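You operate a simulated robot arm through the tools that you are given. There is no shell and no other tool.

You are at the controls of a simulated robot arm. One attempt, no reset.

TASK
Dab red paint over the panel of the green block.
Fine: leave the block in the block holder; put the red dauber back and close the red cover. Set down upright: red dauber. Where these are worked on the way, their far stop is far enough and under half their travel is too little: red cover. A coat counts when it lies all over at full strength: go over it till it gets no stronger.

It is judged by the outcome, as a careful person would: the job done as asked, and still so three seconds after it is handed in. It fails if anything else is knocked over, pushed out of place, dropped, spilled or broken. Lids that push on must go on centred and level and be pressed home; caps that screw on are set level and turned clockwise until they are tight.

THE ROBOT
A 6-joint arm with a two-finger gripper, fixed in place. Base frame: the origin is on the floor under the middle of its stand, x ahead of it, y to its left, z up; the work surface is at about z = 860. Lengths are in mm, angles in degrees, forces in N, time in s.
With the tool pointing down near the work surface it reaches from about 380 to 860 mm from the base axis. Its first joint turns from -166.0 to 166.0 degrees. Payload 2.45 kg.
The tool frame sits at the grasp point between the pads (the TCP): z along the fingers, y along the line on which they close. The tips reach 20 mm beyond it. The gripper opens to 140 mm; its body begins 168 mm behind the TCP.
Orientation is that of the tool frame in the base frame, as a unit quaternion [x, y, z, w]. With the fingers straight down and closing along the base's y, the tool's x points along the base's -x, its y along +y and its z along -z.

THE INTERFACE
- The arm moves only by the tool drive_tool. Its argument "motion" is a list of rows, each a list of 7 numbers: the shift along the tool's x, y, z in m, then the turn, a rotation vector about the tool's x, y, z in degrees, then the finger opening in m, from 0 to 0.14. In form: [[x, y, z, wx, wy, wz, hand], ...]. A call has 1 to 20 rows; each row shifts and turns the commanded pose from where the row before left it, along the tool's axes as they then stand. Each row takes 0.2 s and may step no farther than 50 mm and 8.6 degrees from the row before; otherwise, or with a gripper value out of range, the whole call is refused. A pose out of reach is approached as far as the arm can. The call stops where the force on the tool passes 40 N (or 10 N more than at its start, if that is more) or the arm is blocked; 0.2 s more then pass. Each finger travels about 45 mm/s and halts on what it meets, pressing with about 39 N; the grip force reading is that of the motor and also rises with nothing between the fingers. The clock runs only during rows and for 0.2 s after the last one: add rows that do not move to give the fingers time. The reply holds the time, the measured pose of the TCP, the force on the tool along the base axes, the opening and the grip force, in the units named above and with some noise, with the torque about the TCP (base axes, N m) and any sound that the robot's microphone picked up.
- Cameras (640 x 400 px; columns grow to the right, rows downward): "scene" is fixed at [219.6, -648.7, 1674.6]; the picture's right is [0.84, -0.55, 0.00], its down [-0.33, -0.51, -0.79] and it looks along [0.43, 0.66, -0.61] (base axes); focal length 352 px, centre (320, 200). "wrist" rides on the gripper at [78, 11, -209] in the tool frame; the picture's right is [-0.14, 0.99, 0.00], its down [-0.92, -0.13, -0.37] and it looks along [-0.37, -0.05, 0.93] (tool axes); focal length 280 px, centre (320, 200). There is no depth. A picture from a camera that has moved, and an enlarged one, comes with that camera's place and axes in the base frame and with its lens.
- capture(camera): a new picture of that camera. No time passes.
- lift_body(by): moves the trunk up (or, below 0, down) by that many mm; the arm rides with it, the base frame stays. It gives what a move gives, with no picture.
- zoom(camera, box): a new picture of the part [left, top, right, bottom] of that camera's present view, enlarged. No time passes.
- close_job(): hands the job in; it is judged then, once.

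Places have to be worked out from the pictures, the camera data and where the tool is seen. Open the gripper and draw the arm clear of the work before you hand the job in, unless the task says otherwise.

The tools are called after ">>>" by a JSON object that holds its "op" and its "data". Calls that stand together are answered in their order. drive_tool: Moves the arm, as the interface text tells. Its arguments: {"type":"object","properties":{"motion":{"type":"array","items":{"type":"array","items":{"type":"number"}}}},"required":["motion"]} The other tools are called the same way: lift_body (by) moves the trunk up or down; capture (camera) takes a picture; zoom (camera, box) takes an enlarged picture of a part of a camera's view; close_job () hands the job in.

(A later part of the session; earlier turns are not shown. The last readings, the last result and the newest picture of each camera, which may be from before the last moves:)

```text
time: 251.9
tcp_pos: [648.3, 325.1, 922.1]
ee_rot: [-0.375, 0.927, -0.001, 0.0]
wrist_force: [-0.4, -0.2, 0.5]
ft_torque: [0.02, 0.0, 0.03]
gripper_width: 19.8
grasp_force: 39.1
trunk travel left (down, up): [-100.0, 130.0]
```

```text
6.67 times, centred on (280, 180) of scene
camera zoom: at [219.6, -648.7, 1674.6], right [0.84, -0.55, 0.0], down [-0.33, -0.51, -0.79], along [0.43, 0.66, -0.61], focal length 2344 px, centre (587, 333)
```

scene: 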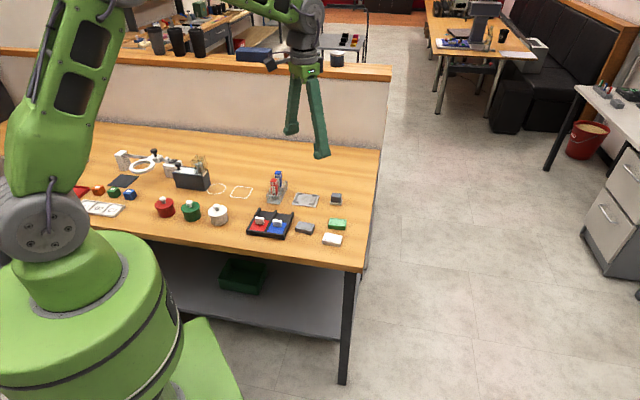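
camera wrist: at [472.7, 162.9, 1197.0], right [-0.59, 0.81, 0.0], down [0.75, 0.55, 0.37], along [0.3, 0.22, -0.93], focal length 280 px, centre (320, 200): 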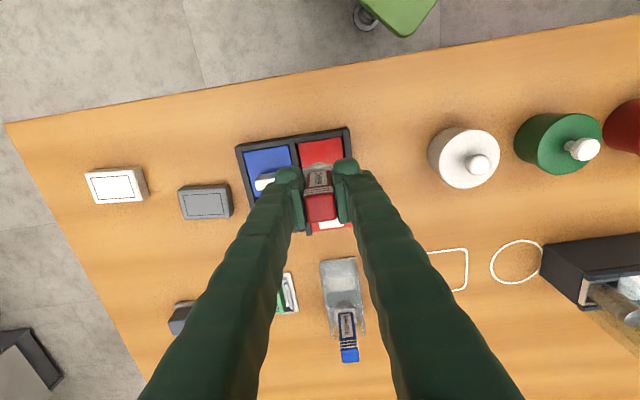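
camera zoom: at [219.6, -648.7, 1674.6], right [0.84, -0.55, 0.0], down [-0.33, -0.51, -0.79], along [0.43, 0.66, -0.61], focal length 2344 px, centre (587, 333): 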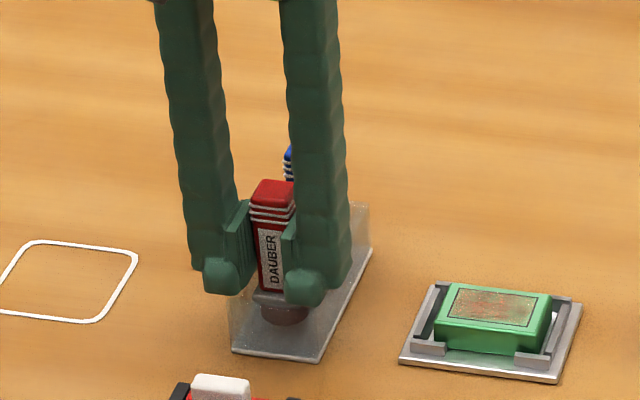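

It is inside the box with no contact yet. I lower in 1 mm steps until it touches the floor.

>>> {"op": "drive_tool", "data": {"motion": [[0, 0, 0.001, 0, 0, 0, 0.018], [0, 0, 0.001, 0, 0, 0, 0.018], [0, 0, 0.001, 0, 0, 0, 0.018], [0, 0, 0, 0, 0, 0, 0.018]]}}

```text
time: 252.9
tcp_pos: [648.4, 323.1, 920.5]
ee_rot: [-0.375, 0.927, 0.0, 0.0]
wrist_force: [0.5, -0.3, -0.1]
ft_torque: [0.0, -0.02, -0.01]
gripper_width: 20.0
grasp_force: 39.3
trunk travel left (down, up): [-100.0, 130.0]
```

Still free at 920.5. I continue.

>>> {"op": "drive_tool", "data": {"motion": [[0, 0, 0.001, 0, 0, 0, 0.018], [0, 0, 0.001, 0, 0, 0, 0.018], [0, 0, 0, 0, 0, 0, 0.018]]}}

```text
time: 253.7
tcp_pos: [648.3, 324.4, 918.0]
ee_rot: [-0.375, 0.927, -0.001, 0.001]
wrist_force: [0.0, -1.3, -0.3]
ft_torque: [0.02, 0.01, 0.01]
gripper_width: 20.2
grasp_force: 38.7
trunk travel left (down, up): [-100.0, 130.0]
```

Still no contact at 918. Another 1–2 mm.

>>> {"op": "drive_tool", "data": {"motion": [[0, 0, 0.0008, 0, 0, 0, 0.018], [0, 0, 0.0007, 0, 0, 0, 0.018], [0, 0, 0, 0, 0, 0, 0.018]]}}

>>> {"op": "zoom", "data": {"camera": "scene", "box": [262, 165, 298, 210]}}

```text
time: 254.5
tcp_pos: [647.9, 323.1, 916.3]
ee_rot: [-0.374, 0.927, -0.001, 0.0]
wrist_force: [0.6, -0.6, 0.3]
ft_torque: [-0.02, 0.02, -0.03]
gripper_width: 19.8
grasp_force: 38.6
trunk travel left (down, up): [-100.0, 130.0]
```

```text
8.89 times, centred on (280, 188) of scene
camera zoom: at [219.6, -648.7, 1674.6], right [0.84, -0.55, 0.0], down [-0.33, -0.51, -0.79], along [0.43, 0.66, -0.61], focal length 3125 px, centre (676, 311)
```

zoom: 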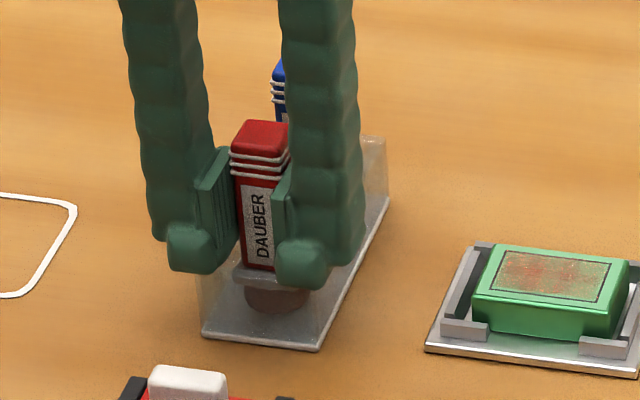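

No contact yet at 916.3, and the feet still look clear of the rim. One more millimetre.

>>> {"op": "drive_tool", "data": {"motion": [[0, 0, 0.0007, 0, 0, 0, 0.018], [0, 0, 0.0007, 0, 0, 0, 0.018], [0, 0, 0, 0, 0, 0, 0.018]]}}

```text
time: 255.3
tcp_pos: [649.4, 324.7, 914.9]
ee_rot: [-0.375, 0.927, -0.001, 0.001]
wrist_force: [-2.0, -4.4, 12.4]
ft_torque: [-0.08, 0.17, 0.05]
gripper_width: 19.9
grasp_force: 39.2
trunk travel left (down, up): [-100.0, 130.0]
```

Contact with 12 N: the dauber stands on the floor. I ease off slightly and open the fingers gently.

>>> {"op": "drive_tool", "data": {"motion": [[0, 0, -0.0005, 0, 0, 0, 0.018], [0, 0, 0, 0, 0, 0, 0.022], [0, 0, 0, 0, 0, 0, 0.028], [0, 0, 0, 0, 0, 0, 0.036], [0, 0, 0, 0, 0, 0, 0.046], [0, 0, 0, 0, 0, 0, 0.054], [0, 0, 0, 0, 0, 0, 0.054]]}}

>>> {"op": "zoom", "data": {"camera": "scene", "box": [262, 165, 298, 210]}}

>>> {"op": "zoom", "data": {"camera": "wrist", "box": [240, 100, 400, 260]}}

```text
time: 256.9
tcp_pos: [648.7, 323.9, 916.1]
ee_rot: [-0.375, 0.927, 0.0, 0.0]
wrist_force: [0.1, -0.9, 0.0]
ft_torque: [0.01, 0.02, 0.02]
gripper_width: 54.0
grasp_force: 0.1
trunk travel left (down, up): [-100.0, 130.0]
```

```text
8.89 times, centred on (280, 188) of scene
camera zoom: at [219.6, -648.7, 1674.6], right [0.84, -0.55, 0.0], down [-0.33, -0.51, -0.79], along [0.43, 0.66, -0.61], focal length 3125 px, centre (676, 311)
```

zoom: 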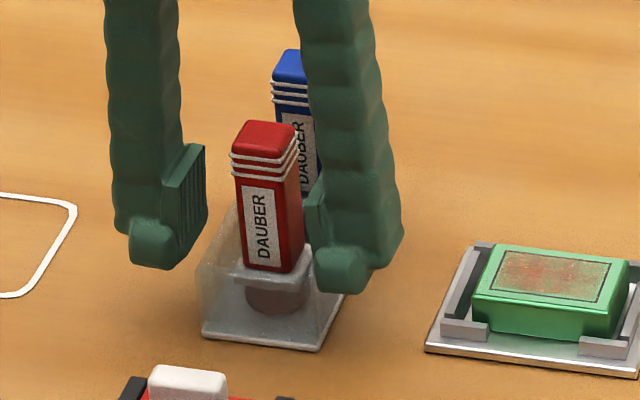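

```text
2.50 times, centred on (320, 180) of wrist
camera zoom: at [584.3, 277.0, 1124.3], right [-0.59, 0.81, 0.0], down [0.75, 0.55, 0.37], along [0.3, 0.22, -0.93], focal length 701 px, centre (320, 250)
```

zoom: 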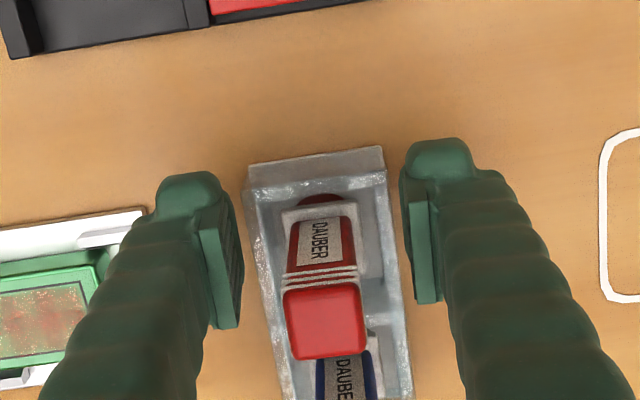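

The dauber stands upright in its slot. I raise a little, shift so that the pads are centred on it, and regrasp slightly lower than before for a stiffer hold.

>>> {"op": "drive_tool", "data": {"motion": [[0, 0, -0.01, 0, 0, 0, 0.054], [-0.0064, -0.0004, 0, 0, 0, 0, 0.054], [-0.0064, -0.0004, 0, 0, 0, 0, 0.054], [0, 0, 0.006, 0, 0, 0, 0.054], [0, 0, 0, 0, 0, 0, 0.054], [0, 0, 0, 0, 0, 0, 0.054]]}}

>>> {"op": "zoom", "data": {"camera": "wrist", "box": [240, 100, 400, 260]}}

```text
time: 258.3
tcp_pos: [658.5, 331.5, 920.8]
ee_rot: [-0.375, 0.927, -0.001, 0.001]
wrist_force: [0.3, -0.2, 0.9]
ft_torque: [-0.01, 0.0, -0.01]
gripper_width: 54.0
grasp_force: 0.1
trunk travel left (down, up): [-100.0, 130.0]
```

```text
2.50 times, centred on (320, 180) of wrist
camera zoom: at [593.7, 285.1, 1128.7], right [-0.59, 0.81, 0.0], down [0.75, 0.55, 0.37], along [0.3, 0.22, -0.93], focal length 701 px, centre (320, 250)
```

zoom: 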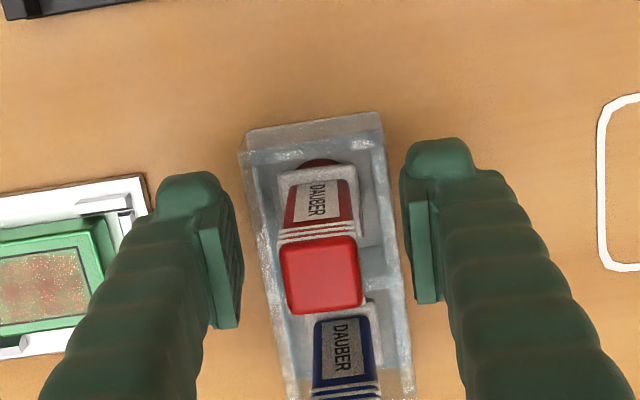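

Centred now. I close on it again.

>>> {"op": "drive_tool", "data": {"motion": [[0, 0, 0, 0, 0, 0, 0.042], [0, 0, 0, 0, 0, 0, 0.03], [0, 0, 0, 0, 0, 0, 0.022], [0, 0, 0, 0, 0, 0, 0.016], [0, 0, 0, 0, 0, 0, 0.016], [0, 0, 0, 0, 0, 0, 0.016]]}}

>>> {"op": "zoom", "data": {"camera": "wrist", "box": [240, 100, 400, 260]}}

```text
time: 259.7
tcp_pos: [657.5, 331.9, 920.6]
ee_rot: [-0.375, 0.927, -0.001, 0.0]
wrist_force: [-0.5, 0.3, -0.8]
ft_torque: [-0.02, 0.04, 0.01]
gripper_width: 19.9
grasp_force: 38.8
trunk travel left (down, up): [-100.0, 130.0]
```

```text
2.50 times, centred on (320, 180) of wrist
camera zoom: at [593.8, 285.1, 1128.7], right [-0.59, 0.81, 0.0], down [0.75, 0.55, 0.37], along [0.3, 0.22, -0.93], focal length 701 px, centre (320, 250)
```

zoom: 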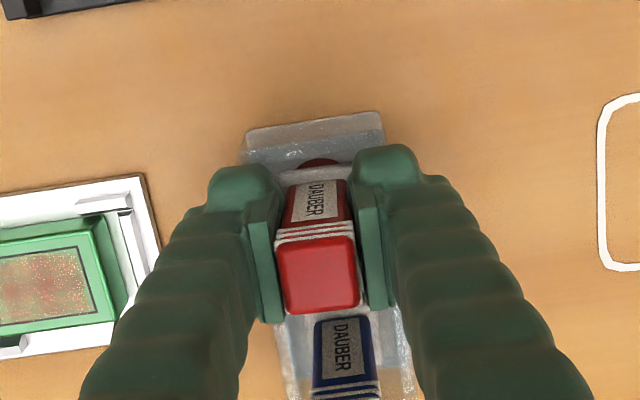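

Firm grip, centred. I lift it out, carry it to another unused part of the well (+6 x, −8 y) and dip gently with force feedback.

>>> {"op": "drive_tool", "data": {"motion": [[0, 0, -0.01, 0, 0, 0, 0.016], [0, 0, -0.03, 0, 0, 0, 0.016], [0, 0, -0.04, 0, 0, 0, 0.016], [0.0433, -0.0027, 0, 0, 0, 0, 0.016], [0.0433, -0.0027, 0, 0, 0, 0, 0.016], [0.0432, -0.0028, 0, 0, 0, 0, 0.016], [0.0432, -0.0028, 0, 0, 0, 0, 0.016], [0, 0, 0, 0, 0, 0, 0.016], [0, 0, 0.0383, 0, 0, 0, 0.016], [0, 0, 0.027, 0, 0, 0, 0.016], [0, 0, 0.007, 0, 0, 0, 0.016], [0, 0, 0, 0, 0, 0, 0.016], [0, 0, 0, 0, 0, 0, 0.016]]}}

>>> {"op": "zoom", "data": {"camera": "scene", "box": [245, 190, 290, 240]}}

```text
time: 262.5
tcp_pos: [541.3, 204.3, 928.9]
ee_rot: [-0.374, 0.927, -0.001, 0.001]
wrist_force: [0.7, 0.6, 13.0]
ft_torque: [0.07, -0.06, -0.03]
gripper_width: 20.0
grasp_force: 39.0
trunk travel left (down, up): [-100.0, 130.0]
```

```text
8.00 times, centred on (268, 215) of scene
camera zoom: at [219.6, -648.7, 1674.6], right [0.84, -0.55, 0.0], down [-0.33, -0.51, -0.79], along [0.43, 0.66, -0.61], focal length 2812 px, centre (740, 80)
```

zoom: 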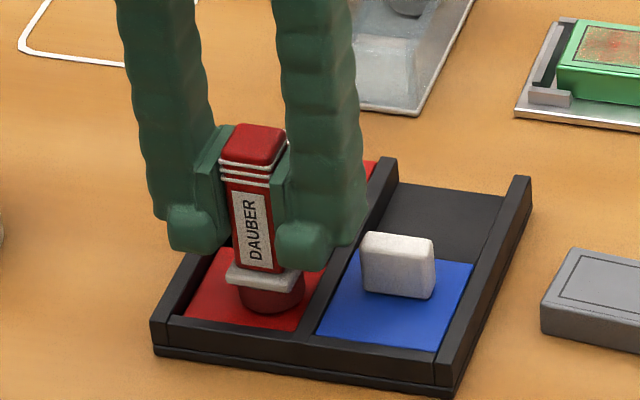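

13 N in the paint. Now the left column: I travel to (−15.6, 0) and come down carefully to find the contact.

>>> {"op": "drive_tool", "data": {"motion": [[0, 0, 0, 0, 0, 0, 0.016], [0, 0, -0.034, 0, 0, 0, 0.016], [-0.0383, -0.024, 0, 0, 0, 0, 0.016], [-0.0383, -0.024, 0, 0, 0, 0, 0.016], [-0.0383, -0.024, 0, 0, 0, 0, 0.016], [-0.0384, -0.0239, 0, 0, 0, 0, 0.016], [-0.0384, -0.0239, 0, 0, 0, 0, 0.016], [0, 0, 0, 0, 0, 0, 0.016], [0, 0, 0.018, 0, 0, 0, 0.016], [0, 0, 0.004, 0, 0, 0, 0.016], [0, 0, 0, 0, 0, 0, 0.016], [0, 0, 0, 0, 0, 0, 0.016]]}}

>>> {"op": "zoom", "data": {"camera": "scene", "box": [303, 186, 327, 202]}}

```text
time: 265.1
tcp_pos: [761.9, 252.0, 939.2]
ee_rot: [-0.374, 0.927, -0.001, 0.0]
wrist_force: [0.0, 1.1, -0.3]
ft_torque: [-0.02, 0.01, 0.01]
gripper_width: 19.9
grasp_force: 39.0
trunk travel left (down, up): [-100.0, 130.0]
```

```text
16.00 times, centred on (315, 194) of scene
camera zoom: at [219.6, -648.7, 1674.6], right [0.84, -0.55, 0.0], down [-0.33, -0.51, -0.79], along [0.43, 0.66, -0.61], focal length 5624 px, centre (400, 296)
```

zoom: 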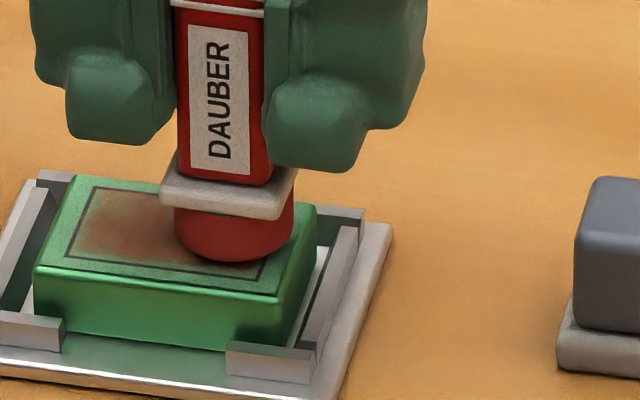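

The pad is over the left column, just above it. I step down to contact.

>>> {"op": "drive_tool", "data": {"motion": [[0, 0, 0.0008, 0, 0, 0, 0.016], [0, 0, 0.0008, 0, 0, 0, 0.016], [0, 0, 0, 0, 0, 0, 0.016]]}}

```text
time: 265.9
tcp_pos: [762.3, 251.1, 939.6]
ee_rot: [-0.375, 0.927, 0.0, 0.001]
wrist_force: [0.2, -0.8, 0.5]
ft_torque: [0.02, 0.0, 0.02]
gripper_width: 19.8
grasp_force: 39.3
trunk travel left (down, up): [-100.0, 130.0]
```

>>> {"op": "drive_tool", "data": {"motion": [[0, 0, 0.0007, 0, 0, 0, 0.016], [0, 0, 0.0007, 0, 0, 0, 0.016], [0, 0, 0, 0, 0, 0, 0.016], [0, 0, 0, 0, 0, 0, 0.016]]}}

```text
time: 266.9
tcp_pos: [762.4, 250.7, 938.5]
ee_rot: [-0.375, 0.927, -0.001, 0.0]
wrist_force: [-2.4, 0.3, 12.6]
ft_torque: [0.01, 0.09, 0.02]
gripper_width: 19.7
grasp_force: 38.7
trunk travel left (down, up): [-100.0, 130.0]
```

12.6 N on the left column. I lift and view.

>>> {"op": "drive_tool", "data": {"motion": [[0, 0, 0, 0, 0, 0, 0.016], [0, 0, -0.01, 0, 0, 0, 0.016], [0, 0, -0.017, 0, 0, 0, 0.016], [-0.0225, 0.0078, -0.02, 0, 0, 0, 0.016], [-0.0225, 0.0078, 0, 0, 0, 0, 0.016], [0, 0, 0, 0, 0, 0, 0.016], [0, 0, 0, 0, 0, 0, 0.016]]}}

>>> {"op": "zoom", "data": {"camera": "wrist", "box": [284, 102, 338, 140]}}

>>> {"op": "zoom", "data": {"camera": "scene", "box": [303, 186, 327, 202]}}

```text
time: 268.5
tcp_pos: [782.1, 292.1, 983.5]
ee_rot: [-0.375, 0.927, -0.001, 0.001]
wrist_force: [-0.8, 0.4, -0.2]
ft_torque: [0.0, -0.04, -0.03]
gripper_width: 20.0
grasp_force: 38.7
trunk travel left (down, up): [-100.0, 130.0]
```

```text
10.53 times, centred on (311, 121) of wrist
camera zoom: at [718.0, 245.3, 1192.2], right [-0.59, 0.81, 0.0], down [0.75, 0.55, 0.37], along [0.3, 0.22, -0.93], focal length 2952 px, centre (415, 1032)
```

zoom: 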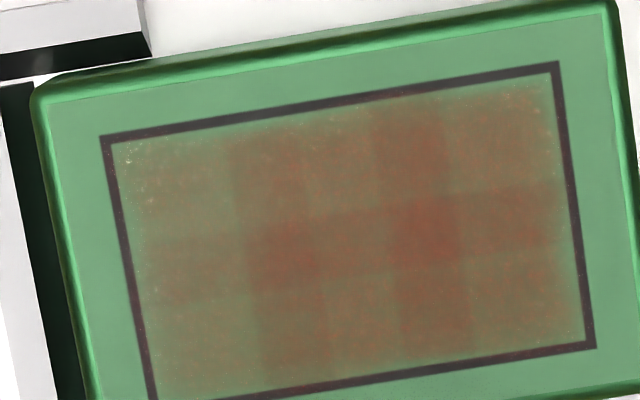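

```text
16.00 times, centred on (315, 194) of scene
camera zoom: at [219.6, -648.7, 1674.6], right [0.84, -0.55, 0.0], down [-0.33, -0.51, -0.79], along [0.43, 0.66, -0.61], focal length 5624 px, centre (400, 296)
```

zoom: 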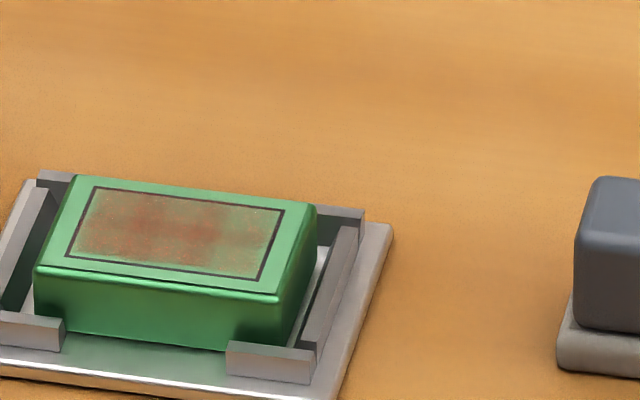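

The left column hardly changed at 13 N in both dip and dab, while the stronger 16–25 N ones worked. I try a firmer dip (~25 N) and a firmer, longer dab (~22 N) on the left.

>>> {"op": "drive_tool", "data": {"motion": [[0.0385, 0.0187, 0, 0, 0, 0, 0.016], [0.0385, 0.0187, 0, 0, 0, 0, 0.016], [0.0385, 0.0187, 0, 0, 0, 0, 0.016], [0.0384, 0.0187, 0, 0, 0, 0, 0.016], [0.0384, 0.0187, 0, 0, 0, 0, 0.016], [0.0384, 0.0187, 0.022, 0, 0, 0, 0.016], [0, 0, 0.027, 0, 0, 0, 0.016], [0, 0, 0.0066, 0, 0, 0, 0.016], [0, 0, 0.0008, 0, 0, 0, 0.016], [0, 0, 0, 0, 0, 0, 0.016], [0, 0, 0, 0, 0, 0, 0.016]]}}

```text
time: 270.9
tcp_pos: [542.8, 215.6, 927.0]
ee_rot: [-0.374, 0.927, -0.001, 0.003]
wrist_force: [1.5, 1.0, 33.5]
ft_torque: [0.1, -0.14, -0.02]
gripper_width: 20.2
grasp_force: 38.7
trunk travel left (down, up): [-100.0, 130.0]
```

33 N in the paint. Now a firm dab on the left column, with the aim nudged 4 mm toward +x.

>>> {"op": "drive_tool", "data": {"motion": [[0, 0, 0, 0, 0, 0, 0.016], [0, 0, -0.0344, 0, 0, 0, 0.016], [-0.0363, -0.0256, 0, 0, 0, 0, 0.016], [-0.0363, -0.0256, 0, 0, 0, 0, 0.016], [-0.0363, -0.0256, 0, 0, 0, 0, 0.016], [-0.0364, -0.0255, 0, 0, 0, 0, 0.016], [-0.0364, -0.0255, 0, 0, 0, 0, 0.016], [0, 0, 0, 0, 0, 0, 0.016], [0, 0, 0.018, 0, 0, 0, 0.016], [0, 0, 0.007, 0, 0, 0, 0.016], [0, 0, 0.0007, 0, 0, 0, 0.016], [0, 0, 0, 0, 0, 0, 0.016], [0, 0, 0, 0, 0, 0, 0.016]]}}

```text
time: 273.7
tcp_pos: [758.9, 247.3, 937.4]
ee_rot: [-0.374, 0.927, -0.002, 0.002]
wrist_force: [-1.2, -1.6, 14.0]
ft_torque: [-0.07, 0.04, -0.01]
gripper_width: 19.9
grasp_force: 38.8
trunk travel left (down, up): [-100.0, 130.0]
```

14 N so far. I press 0.7 mm more and hold for about a second.

>>> {"op": "drive_tool", "data": {"motion": [[0, 0, 0.0007, 0, 0, 0, 0.016], [0, 0, 0, 0, 0, 0, 0.016], [0, 0, 0, 0, 0, 0, 0.016], [0, 0, 0, 0, 0, 0, 0.016], [0, 0, 0, 0, 0, 0, 0.016]]}}

>>> {"op": "drive_tool", "data": {"motion": [[0, 0, -0.0114, 0, 0, 0, 0.016], [0, 0, -0.017, 0, 0, 0, 0.016], [-0.0245, 0.0078, -0.02, 0, 0, 0, 0.016], [-0.0245, 0.0078, 0, 0, 0, 0, 0.016], [0, 0, 0, 0, 0, 0, 0.016], [0, 0, 0, 0, 0, 0, 0.016]]}}

>>> {"op": "zoom", "data": {"camera": "wrist", "box": [284, 106, 338, 144]}}

>>> {"op": "zoom", "data": {"camera": "scene", "box": [303, 186, 327, 202]}}

```text
time: 274.9
tcp_pos: [760.0, 248.5, 938.2]
ee_rot: [-0.375, 0.927, -0.002, 0.002]
wrist_force: [2.9, -2.1, 27.3]
ft_torque: [0.01, -0.15, -0.01]
gripper_width: 20.0
grasp_force: 39.3
trunk travel left (down, up): [-100.0, 130.0]
```

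```text
time: 276.3
tcp_pos: [782.5, 292.6, 986.1]
ee_rot: [-0.375, 0.927, -0.001, 0.0]
wrist_force: [0.5, 0.1, 0.3]
ft_torque: [0.0, 0.02, -0.02]
gripper_width: 20.0
grasp_force: 39.7
trunk travel left (down, up): [-100.0, 130.0]
```

```text
10.53 times, centred on (311, 125) of wrist
camera zoom: at [718.2, 245.9, 1194.9], right [-0.59, 0.81, 0.0], down [0.75, 0.55, 0.37], along [0.3, 0.22, -0.93], focal length 2952 px, centre (415, 990)
```

zoom: 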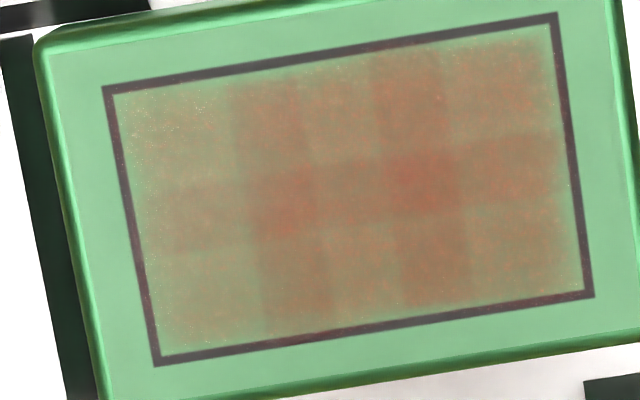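

```text
16.00 times, centred on (315, 194) of scene
camera zoom: at [219.6, -648.7, 1674.6], right [0.84, -0.55, 0.0], down [-0.33, -0.51, -0.79], along [0.43, 0.66, -0.61], focal length 5624 px, centre (400, 296)
```

zoom: 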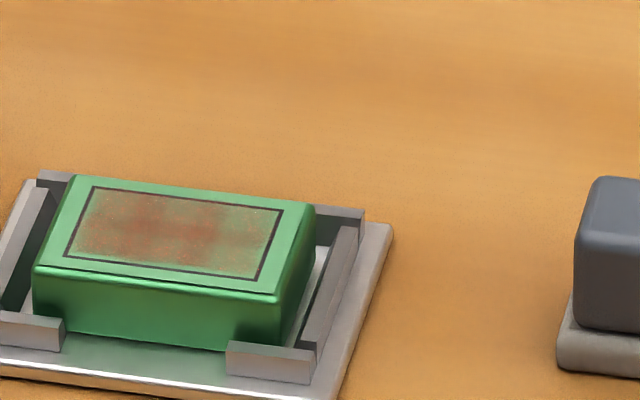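

The left is still the weakest. The one clearly successful recent dip was in the (+x, +y) corner of the well, so I dip there again, near the far corner, and repeat the left-column dab to isolate the cause.

>>> {"op": "drive_tool", "data": {"motion": [[0.0402, 0.0199, 0, 0, 0, 0, 0.016], [0.0402, 0.0199, 0, 0, 0, 0, 0.016], [0.0402, 0.0199, 0, 0, 0, 0, 0.016], [0.0402, 0.0199, 0, 0, 0, 0, 0.016], [0.0402, 0.0198, 0, 0, 0, 0, 0.016], [0.0402, 0.0198, 0, 0, 0, 0, 0.016], [0, 0, 0.022, 0, 0, 0, 0.016], [0, 0, 0.027, 0, 0, 0, 0.016], [0, 0, 0.0066, 0, 0, 0, 0.016], [0, 0, 0.0005, 0, 0, 0, 0.016], [0, 0, 0, 0, 0, 0, 0.016], [0, 0, 0, 0, 0, 0, 0.016]]}}

>>> {"op": "zoom", "data": {"camera": "scene", "box": [245, 190, 290, 240]}}

```text
time: 278.9
tcp_pos: [527.8, 211.7, 927.4]
ee_rot: [-0.375, 0.927, -0.001, 0.0]
wrist_force: [-1.1, 0.2, 2.8]
ft_torque: [0.01, 0.07, 0.02]
gripper_width: 20.2
grasp_force: 39.2
trunk travel left (down, up): [-100.0, 130.0]
```

```text
8.00 times, centred on (268, 215) of scene
camera zoom: at [219.6, -648.7, 1674.6], right [0.84, -0.55, 0.0], down [-0.33, -0.51, -0.79], along [0.43, 0.66, -0.61], focal length 2812 px, centre (740, 80)
```

zoom: 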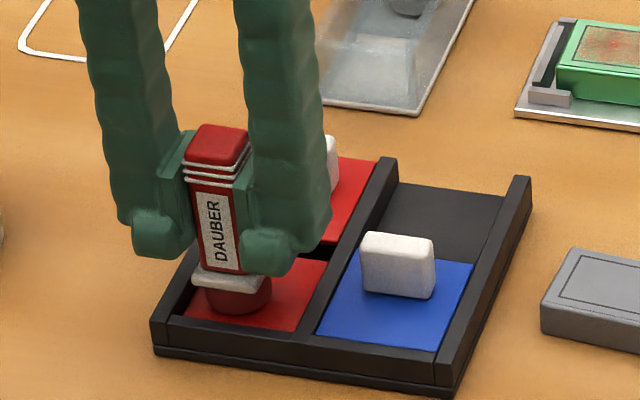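

The pad is in the (+6.7, +7.7) corner, touching lightly. I press to about 20 N.

>>> {"op": "drive_tool", "data": {"motion": [[0, 0, 0.0007, 0, 0, 0, 0.016], [0, 0, 0, 0, 0, 0, 0.016], [0, 0, 0, 0, 0, 0, 0.016], [0, 0, 0, 0, 0, 0, 0.016]]}}

```text
time: 279.9
tcp_pos: [527.6, 212.1, 926.7]
ee_rot: [-0.374, 0.927, 0.0, 0.001]
wrist_force: [0.2, 0.0, 14.8]
ft_torque: [0.02, 0.04, 0.0]
gripper_width: 20.1
grasp_force: 39.3
trunk travel left (down, up): [-100.0, 130.0]
```

15 N. Now the same left-column dab.

>>> {"op": "drive_tool", "data": {"motion": [[0, 0, 0, 0, 0, 0, 0.016], [0, 0, -0.0348, 0, 0, 0, 0.016], [-0.0384, -0.027, 0, 0, 0, 0, 0.016], [-0.0384, -0.027, 0, 0, 0, 0, 0.016], [-0.0384, -0.027, 0, 0, 0, 0, 0.016], [-0.0385, -0.0269, 0, 0, 0, 0, 0.016], [-0.0385, -0.0269, 0, 0, 0, 0, 0.016], [0, 0, 0, 0, 0, 0, 0.016], [0, 0, 0.018, 0, 0, 0, 0.016], [0, 0, 0.007, 0, 0, 0, 0.016], [0, 0, 0.0011, 0, 0, 0, 0.016], [0, 0, 0, 0, 0, 0, 0.016], [0, 0, 0, 0, 0, 0, 0.016]]}}

>>> {"op": "zoom", "data": {"camera": "scene", "box": [303, 186, 327, 202]}}

```text
time: 282.7
tcp_pos: [760.1, 248.9, 937.3]
ee_rot: [-0.374, 0.927, -0.001, 0.002]
wrist_force: [0.0, -0.7, 11.5]
ft_torque: [0.02, -0.05, 0.01]
gripper_width: 20.0
grasp_force: 38.9
trunk travel left (down, up): [-100.0, 130.0]
```

```text
16.00 times, centred on (315, 194) of scene
camera zoom: at [219.6, -648.7, 1674.6], right [0.84, -0.55, 0.0], down [-0.33, -0.51, -0.79], along [0.43, 0.66, -0.61], focal length 5624 px, centre (400, 296)
```

zoom: 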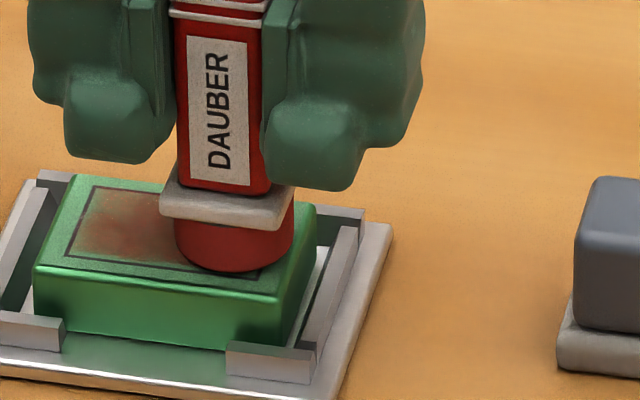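

The pad is at (−14.6, −1.4) with 11.5 N. I lift and view.

>>> {"op": "drive_tool", "data": {"motion": [[0, 0, 0, 0, 0, 0, 0.016], [0, 0, -0.0111, 0, 0, 0, 0.016], [0, 0, -0.017, 0, 0, 0, 0.016], [-0.0245, 0.0078, -0.02, 0, 0, 0, 0.016], [-0.0245, 0.0078, 0, 0, 0, 0, 0.016], [0, 0, 0, 0, 0, 0, 0.016], [0, 0, 0, 0, 0, 0, 0.016]]}}

>>> {"op": "zoom", "data": {"camera": "wrist", "box": [284, 106, 338, 144]}}

>>> {"op": "zoom", "data": {"camera": "scene", "box": [303, 186, 327, 202]}}

```text
time: 284.3
tcp_pos: [783.1, 292.1, 984.7]
ee_rot: [-0.375, 0.927, 0.0, 0.0]
wrist_force: [0.8, -0.5, -0.2]
ft_torque: [-0.01, 0.01, -0.01]
gripper_width: 19.8
grasp_force: 38.6
trunk travel left (down, up): [-100.0, 130.0]
```

```text
10.53 times, centred on (311, 125) of wrist
camera zoom: at [718.5, 244.8, 1193.1], right [-0.59, 0.81, 0.0], down [0.75, 0.55, 0.37], along [0.3, 0.22, -0.93], focal length 2952 px, centre (415, 990)
```

zoom: 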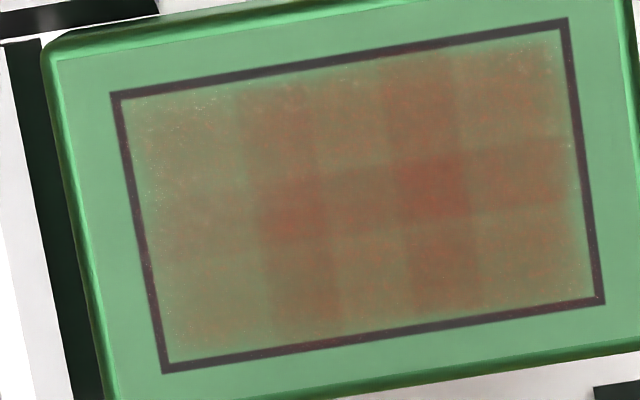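

```text
16.00 times, centred on (315, 194) of scene
camera zoom: at [219.6, -648.7, 1674.6], right [0.84, -0.55, 0.0], down [-0.33, -0.51, -0.79], along [0.43, 0.66, -0.61], focal length 5624 px, centre (400, 296)
```

zoom: 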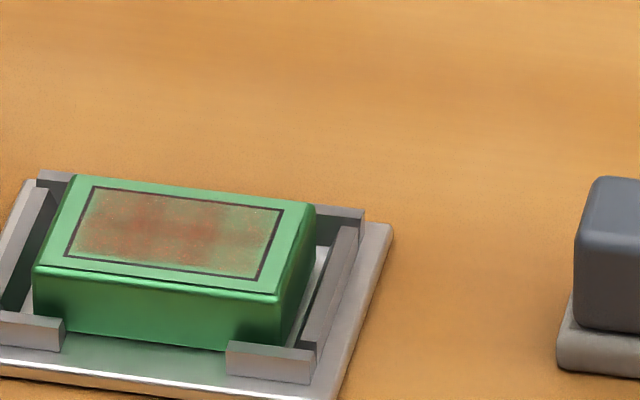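

The timing suggests another explanation: each gain seems to show up about 20–30 s after the dabs that caused it, as if the paint needs time to set. I test this by simply waiting and looking again.

>>> {"op": "drive_tool", "data": {"motion": [[0, 0, 0, 0, 0, 0, 0.016], [0, 0, 0, 0, 0, 0, 0.016], [0, 0, 0, 0, 0, 0, 0.016], [0, 0, 0, 0, 0, 0, 0.016], [0, 0, 0, 0, 0, 0, 0.016], [0, 0, 0, 0, 0, 0, 0.016], [0, 0, 0, 0, 0, 0, 0.016], [0, 0, 0, 0, 0, 0, 0.016], [0, 0, 0, 0, 0, 0, 0.016], [0, 0, 0, 0, 0, 0, 0.016], [0, 0, 0, 0, 0, 0, 0.016], [0, 0, 0, 0, 0, 0, 0.016], [0, 0, 0, 0, 0, 0, 0.016], [0, 0, 0, 0, 0, 0, 0.016], [0, 0, 0, 0, 0, 0, 0.016], [0, 0, 0, 0, 0, 0, 0.016], [0, 0, 0, 0, 0, 0, 0.016], [0, 0, 0, 0, 0, 0, 0.016], [0, 0, 0, 0, 0, 0, 0.016], [0, 0, 0, 0, 0, 0, 0.016]]}}

>>> {"op": "drive_tool", "data": {"motion": [[0, 0, 0, 0, 0, 0, 0.016], [0, 0, 0, 0, 0, 0, 0.016], [0, 0, 0, 0, 0, 0, 0.016], [0, 0, 0, 0, 0, 0, 0.016], [0, 0, 0, 0, 0, 0, 0.016], [0, 0, 0, 0, 0, 0, 0.016], [0, 0, 0, 0, 0, 0, 0.016], [0, 0, 0, 0, 0, 0, 0.016], [0, 0, 0, 0, 0, 0, 0.016], [0, 0, 0, 0, 0, 0, 0.016], [0, 0, 0, 0, 0, 0, 0.016], [0, 0, 0, 0, 0, 0, 0.016], [0, 0, 0, 0, 0, 0, 0.016], [0, 0, 0, 0, 0, 0, 0.016], [0, 0, 0, 0, 0, 0, 0.016], [0, 0, 0, 0, 0, 0, 0.016], [0, 0, 0, 0, 0, 0, 0.016], [0, 0, 0, 0, 0, 0, 0.016], [0, 0, 0, 0, 0, 0, 0.016], [0, 0, 0, 0, 0, 0, 0.016]]}}

>>> {"op": "drive_tool", "data": {"motion": [[0, 0, 0, 0, 0, 0, 0.016], [0, 0, 0, 0, 0, 0, 0.016], [0, 0, 0, 0, 0, 0, 0.016], [0, 0, 0, 0, 0, 0, 0.016], [0, 0, 0, 0, 0, 0, 0.016], [0, 0, 0, 0, 0, 0, 0.016], [0, 0, 0, 0, 0, 0, 0.016], [0, 0, 0, 0, 0, 0, 0.016], [0, 0, 0, 0, 0, 0, 0.016], [0, 0, 0, 0, 0, 0, 0.016], [0, 0, 0, 0, 0, 0, 0.016], [0, 0, 0, 0, 0, 0, 0.016], [0, 0, 0, 0, 0, 0, 0.016], [0, 0, 0, 0, 0, 0, 0.016], [0, 0, 0, 0, 0, 0, 0.016], [0, 0, 0, 0, 0, 0, 0.016], [0, 0, 0, 0, 0, 0, 0.016], [0, 0, 0, 0, 0, 0, 0.016], [0, 0, 0, 0, 0, 0, 0.016], [0, 0, 0, 0, 0, 0, 0.016]]}}

>>> {"op": "zoom", "data": {"camera": "wrist", "box": [284, 106, 338, 144]}}

>>> {"op": "zoom", "data": {"camera": "scene", "box": [303, 186, 327, 202]}}

```text
time: 288.5
tcp_pos: [783.7, 292.1, 985.1]
ee_rot: [-0.374, 0.927, -0.001, 0.0]
wrist_force: [0.0, -0.2, 0.5]
ft_torque: [0.02, -0.03, -0.03]
gripper_width: 20.1
grasp_force: 39.6
trunk travel left (down, up): [-100.0, 130.0]
```

```text
time: 292.7
tcp_pos: [784.7, 291.6, 984.9]
ee_rot: [-0.374, 0.927, -0.002, 0.001]
wrist_force: [-0.5, -0.1, 0.6]
ft_torque: [-0.01, 0.0, 0.0]
gripper_width: 20.2
grasp_force: 39.1
trunk travel left (down, up): [-100.0, 130.0]
```

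```text
time: 296.9
tcp_pos: [783.5, 292.4, 983.5]
ee_rot: [-0.374, 0.927, 0.0, 0.002]
wrist_force: [0.1, 0.0, 0.6]
ft_torque: [0.01, 0.01, 0.01]
gripper_width: 20.3
grasp_force: 39.0
trunk travel left (down, up): [-100.0, 130.0]
```

```text
10.53 times, centred on (311, 125) of wrist
camera zoom: at [718.6, 244.8, 1193.0], right [-0.59, 0.81, 0.0], down [0.75, 0.55, 0.37], along [0.3, 0.22, -0.93], focal length 2952 px, centre (415, 990)
```

zoom: 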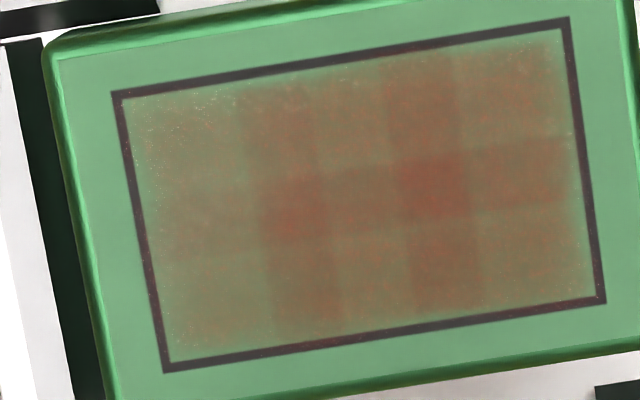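

```text
16.00 times, centred on (315, 194) of scene
camera zoom: at [219.6, -648.7, 1674.6], right [0.84, -0.55, 0.0], down [-0.33, -0.51, -0.79], along [0.43, 0.66, -0.61], focal length 5624 px, centre (400, 296)
```

zoom: 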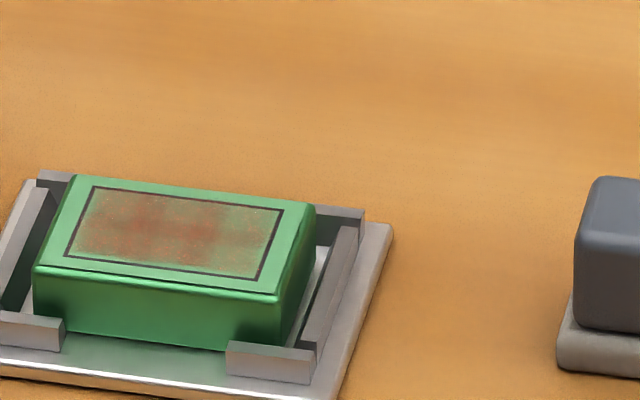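

Waiting changed nothing, and the pictures are identical, so they are directly comparable. Looking back, each column rose one step after about 8–9 s of total contact. I test a long continuous press (about 8 s) on the left column.

>>> {"op": "drive_tool", "data": {"motion": [[0.0245, -0.0078, 0, 0, 0, 0, 0.016], [0.0245, -0.0078, 0.02, 0, 0, 0, 0.016], [0, 0, 0.018, 0, 0, 0, 0.016], [0, 0, 0.009, 0, 0, 0, 0.016], [0, 0, 0.0012, 0, 0, 0, 0.016], [0, 0, 0, 0, 0, 0, 0.016], [0, 0, 0, 0, 0, 0, 0.016]]}}

```text
time: 298.5
tcp_pos: [760.2, 245.9, 937.5]
ee_rot: [-0.374, 0.927, -0.001, 0.002]
wrist_force: [2.2, 0.3, 8.6]
ft_torque: [0.03, -0.1, -0.01]
gripper_width: 19.7
grasp_force: 39.0
trunk travel left (down, up): [-100.0, 130.0]
```

Contact at 8.6 N. I hold here for 8 s.

>>> {"op": "drive_tool", "data": {"motion": [[0, 0, 0.0002, 0, 0, 0, 0.016], [0, 0, 0, 0, 0, 0, 0.016], [0, 0, 0, 0, 0, 0, 0.016], [0, 0, 0, 0, 0, 0, 0.016], [0, 0, 0, 0, 0, 0, 0.016], [0, 0, 0, 0, 0, 0, 0.016], [0, 0, 0, 0, 0, 0, 0.016], [0, 0, 0, 0, 0, 0, 0.016], [0, 0, 0, 0, 0, 0, 0.016], [0, 0, 0, 0, 0, 0, 0.016], [0, 0, 0, 0, 0, 0, 0.016], [0, 0, 0, 0, 0, 0, 0.016], [0, 0, 0, 0, 0, 0, 0.016], [0, 0, 0, 0, 0, 0, 0.016], [0, 0, 0, 0, 0, 0, 0.016], [0, 0, 0, 0, 0, 0, 0.016], [0, 0, 0, 0, 0, 0, 0.016], [0, 0, 0, 0, 0, 0, 0.016], [0, 0, 0, 0, 0, 0, 0.016], [0, 0, 0, 0, 0, 0, 0.016]]}}

>>> {"op": "drive_tool", "data": {"motion": [[0, 0, 0, 0, 0, 0, 0.016], [0, 0, 0, 0, 0, 0, 0.016], [0, 0, 0, 0, 0, 0, 0.016], [0, 0, 0, 0, 0, 0, 0.016], [0, 0, 0, 0, 0, 0, 0.016], [0, 0, 0, 0, 0, 0, 0.016], [0, 0, 0, 0, 0, 0, 0.016], [0, 0, 0, 0, 0, 0, 0.016], [0, 0, 0, 0, 0, 0, 0.016], [0, 0, 0, 0, 0, 0, 0.016], [0, 0, 0, 0, 0, 0, 0.016], [0, 0, 0, 0, 0, 0, 0.016], [0, 0, 0, 0, 0, 0, 0.016], [0, 0, 0, 0, 0, 0, 0.016], [0, 0, 0, 0, 0, 0, 0.016], [0, 0, 0, 0, 0, 0, 0.016], [0, 0, 0, 0, 0, 0, 0.016], [0, 0, 0, 0, 0, 0, 0.016], [0, 0, 0, 0, 0, 0, 0.016], [0, 0, 0, 0, 0, 0, 0.016]]}}

>>> {"op": "drive_tool", "data": {"motion": [[0, 0, -0.0114, 0, 0, 0, 0.016], [0, 0, -0.017, 0, 0, 0, 0.016], [-0.0245, 0.0078, -0.02, 0, 0, 0, 0.016], [-0.0245, 0.0078, 0, 0, 0, 0, 0.016], [0, 0, 0, 0, 0, 0, 0.016], [0, 0, 0, 0, 0, 0, 0.016]]}}

>>> {"op": "zoom", "data": {"camera": "wrist", "box": [284, 106, 338, 144]}}

>>> {"op": "zoom", "data": {"camera": "scene", "box": [303, 186, 327, 202]}}

```text
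time: 302.7
tcp_pos: [757.4, 246.3, 937.7]
ee_rot: [-0.375, 0.927, -0.001, 0.001]
wrist_force: [-1.0, -0.7, 15.8]
ft_torque: [0.03, 0.01, -0.01]
gripper_width: 19.8
grasp_force: 39.2
trunk travel left (down, up): [-100.0, 130.0]
```

```text
time: 306.9
tcp_pos: [760.0, 246.3, 936.4]
ee_rot: [-0.375, 0.927, -0.002, 0.001]
wrist_force: [-0.3, -0.5, 8.7]
ft_torque: [0.01, 0.0, 0.04]
gripper_width: 20.1
grasp_force: 39.7
trunk travel left (down, up): [-100.0, 130.0]
```

```text
time: 308.3
tcp_pos: [784.1, 296.1, 984.2]
ee_rot: [-0.374, 0.927, -0.001, 0.0]
wrist_force: [-0.6, -0.3, -0.4]
ft_torque: [0.02, -0.01, -0.01]
gripper_width: 20.1
grasp_force: 39.0
trunk travel left (down, up): [-100.0, 130.0]
```

```text
10.53 times, centred on (311, 125) of wrist
camera zoom: at [719.0, 247.7, 1192.9], right [-0.59, 0.81, 0.0], down [0.75, 0.55, 0.37], along [0.3, 0.22, -0.93], focal length 2952 px, centre (415, 990)
```

zoom: 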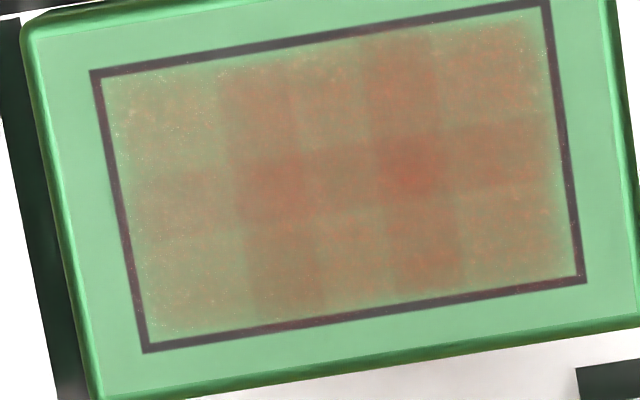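

```text
16.00 times, centred on (315, 194) of scene
camera zoom: at [219.6, -648.7, 1674.6], right [0.84, -0.55, 0.0], down [-0.33, -0.51, -0.79], along [0.43, 0.66, -0.61], focal length 5624 px, centre (400, 296)
```

zoom: 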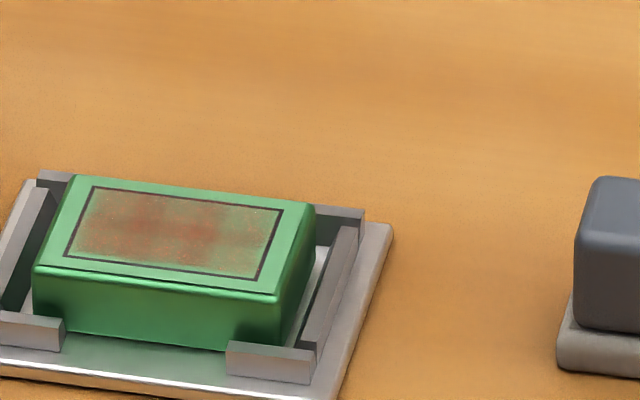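

The long press did little, but counting every contact so far, each column moved up a visible step after about 19–20 touches, and the left stands at roughly 35. So the number of dabs seems to matter rather than time. I test with six quick dabs on the left without re-dipping.

>>> {"op": "drive_tool", "data": {"motion": [[0.0245, -0.0078, 0, 0, 0, 0, 0.016], [0.0245, -0.0078, 0.02, 0, 0, 0, 0.016], [0, 0, 0.022, 0, 0, 0, 0.016], [0, 0, 0.0068, 0, 0, 0, 0.016], [0, 0, 0, 0, 0, 0, 0.016], [0, 0, -0.004, 0, 0, 0, 0.016], [0, 0, 0.004, 0, 0, 0, 0.016], [0, 0, 0, 0, 0, 0, 0.016], [0, 0, -0.004, 0, 0, 0, 0.016], [0, 0, 0.004, 0, 0, 0, 0.016], [0, 0, 0, 0, 0, 0, 0.016], [0, 0, -0.004, 0, 0, 0, 0.016], [0, 0, 0.004, 0, 0, 0, 0.016], [0, 0, 0, 0, 0, 0, 0.016], [0, 0, -0.004, 0, 0, 0, 0.016], [0, 0, 0.004, 0, 0, 0, 0.016], [0, 0, 0, 0, 0, 0, 0.016], [0, 0, -0.004, 0, 0, 0, 0.016], [0, 0, 0.004, 0, 0, 0, 0.016], [0, 0, 0, 0, 0, 0, 0.016]]}}

>>> {"op": "drive_tool", "data": {"motion": [[0, 0, -0.0118, 0, 0, 0, 0.016], [0, 0, -0.017, 0, 0, 0, 0.016], [-0.0245, 0.0078, -0.02, 0, 0, 0, 0.016], [-0.0245, 0.0078, 0, 0, 0, 0, 0.016], [0, 0, 0, 0, 0, 0, 0.016], [0, 0, 0, 0, 0, 0, 0.016]]}}

>>> {"op": "zoom", "data": {"camera": "wrist", "box": [284, 106, 338, 144]}}

>>> {"op": "zoom", "data": {"camera": "scene", "box": [303, 186, 327, 202]}}

```text
time: 312.5
tcp_pos: [760.4, 248.5, 936.9]
ee_rot: [-0.375, 0.927, -0.001, 0.0]
wrist_force: [-1.2, 1.0, 2.6]
ft_torque: [-0.01, 0.02, -0.02]
gripper_width: 20.2
grasp_force: 39.3
trunk travel left (down, up): [-100.0, 130.0]
```

```text
time: 313.9
tcp_pos: [786.7, 292.3, 983.4]
ee_rot: [-0.374, 0.927, -0.001, 0.001]
wrist_force: [0.1, 0.4, 0.2]
ft_torque: [0.0, -0.04, -0.01]
gripper_width: 20.1
grasp_force: 39.2
trunk travel left (down, up): [-100.0, 130.0]
```

```text
10.53 times, centred on (311, 125) of wrist
camera zoom: at [721.2, 246.0, 1192.2], right [-0.59, 0.81, 0.0], down [0.75, 0.55, 0.37], along [0.3, 0.22, -0.93], focal length 2952 px, centre (415, 990)
```

zoom: 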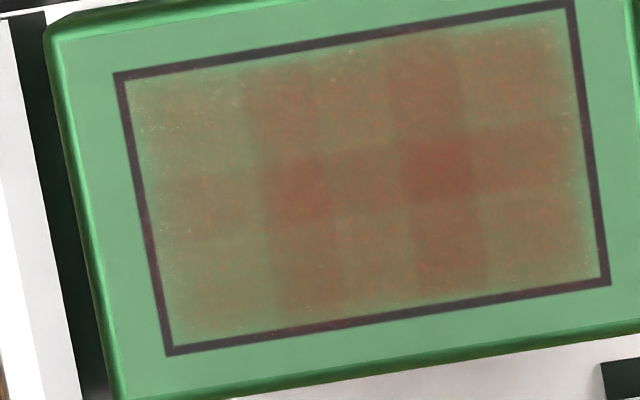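

```text
16.00 times, centred on (315, 194) of scene
camera zoom: at [219.6, -648.7, 1674.6], right [0.84, -0.55, 0.0], down [-0.33, -0.51, -0.79], along [0.43, 0.66, -0.61], focal length 5624 px, centre (400, 296)
```

zoom: 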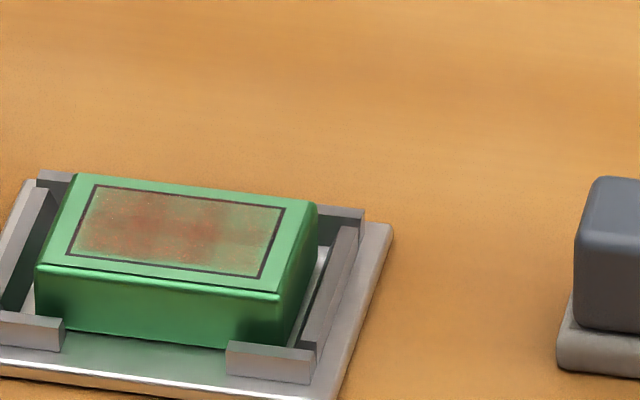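

The left has now come up level with the rest, so each touch adds a little. I continue with sets of "dip, then several quick dabs" for each column. First I dip, watching the force.

>>> {"op": "drive_tool", "data": {"motion": [[0.039, 0.0185, 0, 0, 0, 0, 0.016], [0.039, 0.0185, 0, 0, 0, 0, 0.016], [0.039, 0.0185, 0, 0, 0, 0, 0.016], [0.039, 0.0185, 0, 0, 0, 0, 0.016], [0.0391, 0.0186, 0, 0, 0, 0, 0.016], [0.0391, 0.0186, 0.022, 0, 0, 0, 0.016], [0, 0, 0.027, 0, 0, 0, 0.016], [0, 0, 0.0078, 0, 0, 0, 0.016], [0, 0, 0.0005, 0, 0, 0, 0.016], [0, 0, 0, 0, 0, 0, 0.016], [0, 0, 0, 0, 0, 0, 0.016]]}}

```text
time: 316.3
tcp_pos: [539.4, 209.7, 927.3]
ee_rot: [-0.374, 0.927, -0.002, 0.0]
wrist_force: [-2.0, -0.5, 7.7]
ft_torque: [-0.02, 0.09, -0.01]
gripper_width: 20.1
grasp_force: 39.3
trunk travel left (down, up): [-100.0, 130.0]
```

8 N. I press a bit more, then go to the right column and do a series of dabs.

>>> {"op": "drive_tool", "data": {"motion": [[0, 0, 0.0004, 0, 0, 0, 0.016], [0, 0, 0, 0, 0, 0, 0.016], [0, 0, 0, 0, 0, 0, 0.016], [0, 0, -0.0357, 0, 0, 0, 0.016], [-0.037, -0.0193, 0, 0, 0, 0, 0.016], [-0.037, -0.0193, 0, 0, 0, 0, 0.016], [-0.037, -0.0193, 0, 0, 0, 0, 0.016], [-0.0371, -0.0194, 0, 0, 0, 0, 0.016], [-0.0371, -0.0194, 0, 0, 0, 0, 0.016], [0, 0, 0.02, 0, 0, 0, 0.016], [0, 0, 0.0072, 0, 0, 0, 0.016], [0, 0, 0, 0, 0, 0, 0.016], [0, 0, 0, 0, 0, 0, 0.016]]}}

```text
time: 319.1
tcp_pos: [736.6, 270.0, 937.0]
ee_rot: [-0.375, 0.927, 0.0, 0.002]
wrist_force: [1.6, 0.0, 17.6]
ft_torque: [0.07, -0.16, 0.01]
gripper_width: 20.2
grasp_force: 38.5
trunk travel left (down, up): [-100.0, 130.0]
```

17.6 N on the right column. Now six quick dabs here.

>>> {"op": "drive_tool", "data": {"motion": [[0, 0, -0.004, 0, 0, 0, 0.016], [0, 0, 0.004, 0, 0, 0, 0.016], [0, 0, 0, 0, 0, 0, 0.016], [0, 0, -0.004, 0, 0, 0, 0.016], [0, 0, 0.004, 0, 0, 0, 0.016], [0, 0, 0, 0, 0, 0, 0.016], [0, 0, -0.004, 0, 0, 0, 0.016], [0, 0, 0.004, 0, 0, 0, 0.016], [0, 0, 0, 0, 0, 0, 0.016], [0, 0, -0.004, 0, 0, 0, 0.016], [0, 0, 0.004, 0, 0, 0, 0.016], [0, 0, 0, 0, 0, 0, 0.016], [0, 0, -0.004, 0, 0, 0, 0.016], [0, 0, 0.004, 0, 0, 0, 0.016], [0, 0, 0, 0, 0, 0, 0.016], [0, 0, -0.004, 0, 0, 0, 0.016], [0, 0, 0.004, 0, 0, 0, 0.016], [0, 0, 0, 0, 0, 0, 0.016]]}}

>>> {"op": "drive_tool", "data": {"motion": [[0, 0, -0.0122, 0, 0, 0, 0.016], [0, 0, -0.017, 0, 0, 0, 0.016], [-0.0245, -0.0072, -0.02, 0, 0, 0, 0.016], [-0.0245, -0.0073, 0, 0, 0, 0, 0.016], [0, 0, 0, 0, 0, 0, 0.016], [0, 0, 0, 0, 0, 0, 0.016]]}}

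>>> {"op": "zoom", "data": {"camera": "wrist", "box": [284, 106, 338, 144]}}

>>> {"op": "zoom", "data": {"camera": "scene", "box": [303, 186, 327, 202]}}

```text
time: 322.9
tcp_pos: [739.5, 269.0, 935.8]
ee_rot: [-0.375, 0.927, -0.001, 0.001]
wrist_force: [-1.8, -1.2, 7.8]
ft_torque: [-0.04, 0.03, -0.04]
gripper_width: 19.8
grasp_force: 38.9
trunk travel left (down, up): [-100.0, 130.0]
```

```text
time: 324.3
tcp_pos: [784.6, 293.8, 983.5]
ee_rot: [-0.375, 0.927, -0.001, 0.0]
wrist_force: [0.0, 0.2, 0.0]
ft_torque: [0.01, -0.05, -0.02]
gripper_width: 19.9
grasp_force: 38.7
trunk travel left (down, up): [-100.0, 130.0]
```

```text
10.53 times, centred on (311, 125) of wrist
camera zoom: at [719.0, 246.2, 1191.8], right [-0.59, 0.81, 0.0], down [0.75, 0.55, 0.37], along [0.3, 0.22, -0.93], focal length 2952 px, centre (415, 990)
```

zoom: 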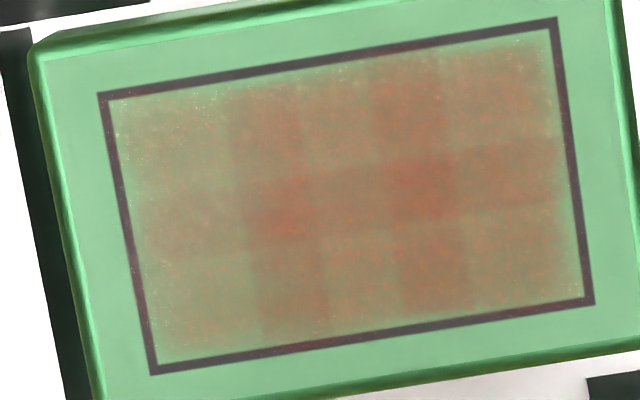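

```text
16.00 times, centred on (315, 194) of scene
camera zoom: at [219.6, -648.7, 1674.6], right [0.84, -0.55, 0.0], down [-0.33, -0.51, -0.79], along [0.43, 0.66, -0.61], focal length 5624 px, centre (400, 296)
```

zoom: 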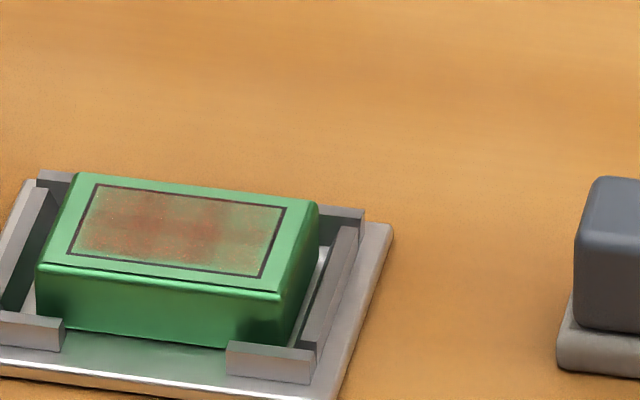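

No clear change again. The very first dab, which was very gentle (2–5 N) with a slow approach, gave by far the most colour, so I replicate it: fresh dip, then a slow, light touch on the left column.

>>> {"op": "drive_tool", "data": {"motion": [[0.039, 0.0185, 0, 0, 0, 0, 0.016], [0.039, 0.0185, 0, 0, 0, 0, 0.016], [0.039, 0.0185, 0, 0, 0, 0, 0.016], [0.039, 0.0185, 0, 0, 0, 0, 0.016], [0.0391, 0.0186, 0, 0, 0, 0, 0.016], [0.0391, 0.0186, 0.022, 0, 0, 0, 0.016], [0, 0, 0.027, 0, 0, 0, 0.016], [0, 0, 0.0078, 0, 0, 0, 0.016], [0, 0, 0.0012, 0, 0, 0, 0.016], [0, 0, 0.0004, 0, 0, 0, 0.016], [0, 0, 0, 0, 0, 0, 0.016], [0, 0, 0, 0, 0, 0, 0.016]]}}

>>> {"op": "drive_tool", "data": {"motion": [[0, 0, -0.01, 0, 0, 0, 0.016], [0, 0, -0.0264, 0, 0, 0, 0.016], [-0.037, -0.0256, 0, 0, 0, 0, 0.016], [-0.037, -0.0256, 0, 0, 0, 0, 0.016], [-0.037, -0.0256, 0, 0, 0, 0, 0.016], [-0.0371, -0.0255, 0, 0, 0, 0, 0.016], [-0.0371, -0.0255, 0, 0, 0, 0, 0.016], [0, 0, 0, 0, 0, 0, 0.016], [0, 0, 0.018, 0, 0, 0, 0.016], [0, 0, 0.006, 0, 0, 0, 0.016], [0, 0, 0.001, 0, 0, 0, 0.016], [0, 0, 0.001, 0, 0, 0, 0.016], [0, 0, 0, 0, 0, 0, 0.016]]}}

```text
time: 326.9
tcp_pos: [538.4, 209.8, 927.1]
ee_rot: [-0.374, 0.927, -0.001, 0.0]
wrist_force: [0.0, -0.2, 3.3]
ft_torque: [-0.01, 0.0, 0.0]
gripper_width: 20.2
grasp_force: 39.2
trunk travel left (down, up): [-100.0, 130.0]
```

```text
time: 329.7
tcp_pos: [761.0, 248.4, 936.3]
ee_rot: [-0.374, 0.928, -0.001, 0.001]
wrist_force: [0.3, 0.3, 1.1]
ft_torque: [0.0, -0.01, -0.01]
gripper_width: 19.9
grasp_force: 38.5
trunk travel left (down, up): [-100.0, 130.0]
```

The dip was light (3 N) and I'm barely touching the left column (1 N). I approach slowly.

>>> {"op": "drive_tool", "data": {"motion": [[0, 0, 0.0004, 0, 0, 0, 0.016], [0, 0, 0.0003, 0, 0, 0, 0.016], [0, 0, 0, 0, 0, 0, 0.016], [0, 0, 0, 0, 0, 0, 0.016]]}}

```text
time: 330.7
tcp_pos: [761.1, 247.6, 936.8]
ee_rot: [-0.375, 0.927, 0.0, 0.0]
wrist_force: [0.9, -0.6, 4.3]
ft_torque: [0.06, -0.09, -0.02]
gripper_width: 19.9
grasp_force: 39.0
trunk travel left (down, up): [-100.0, 130.0]
```

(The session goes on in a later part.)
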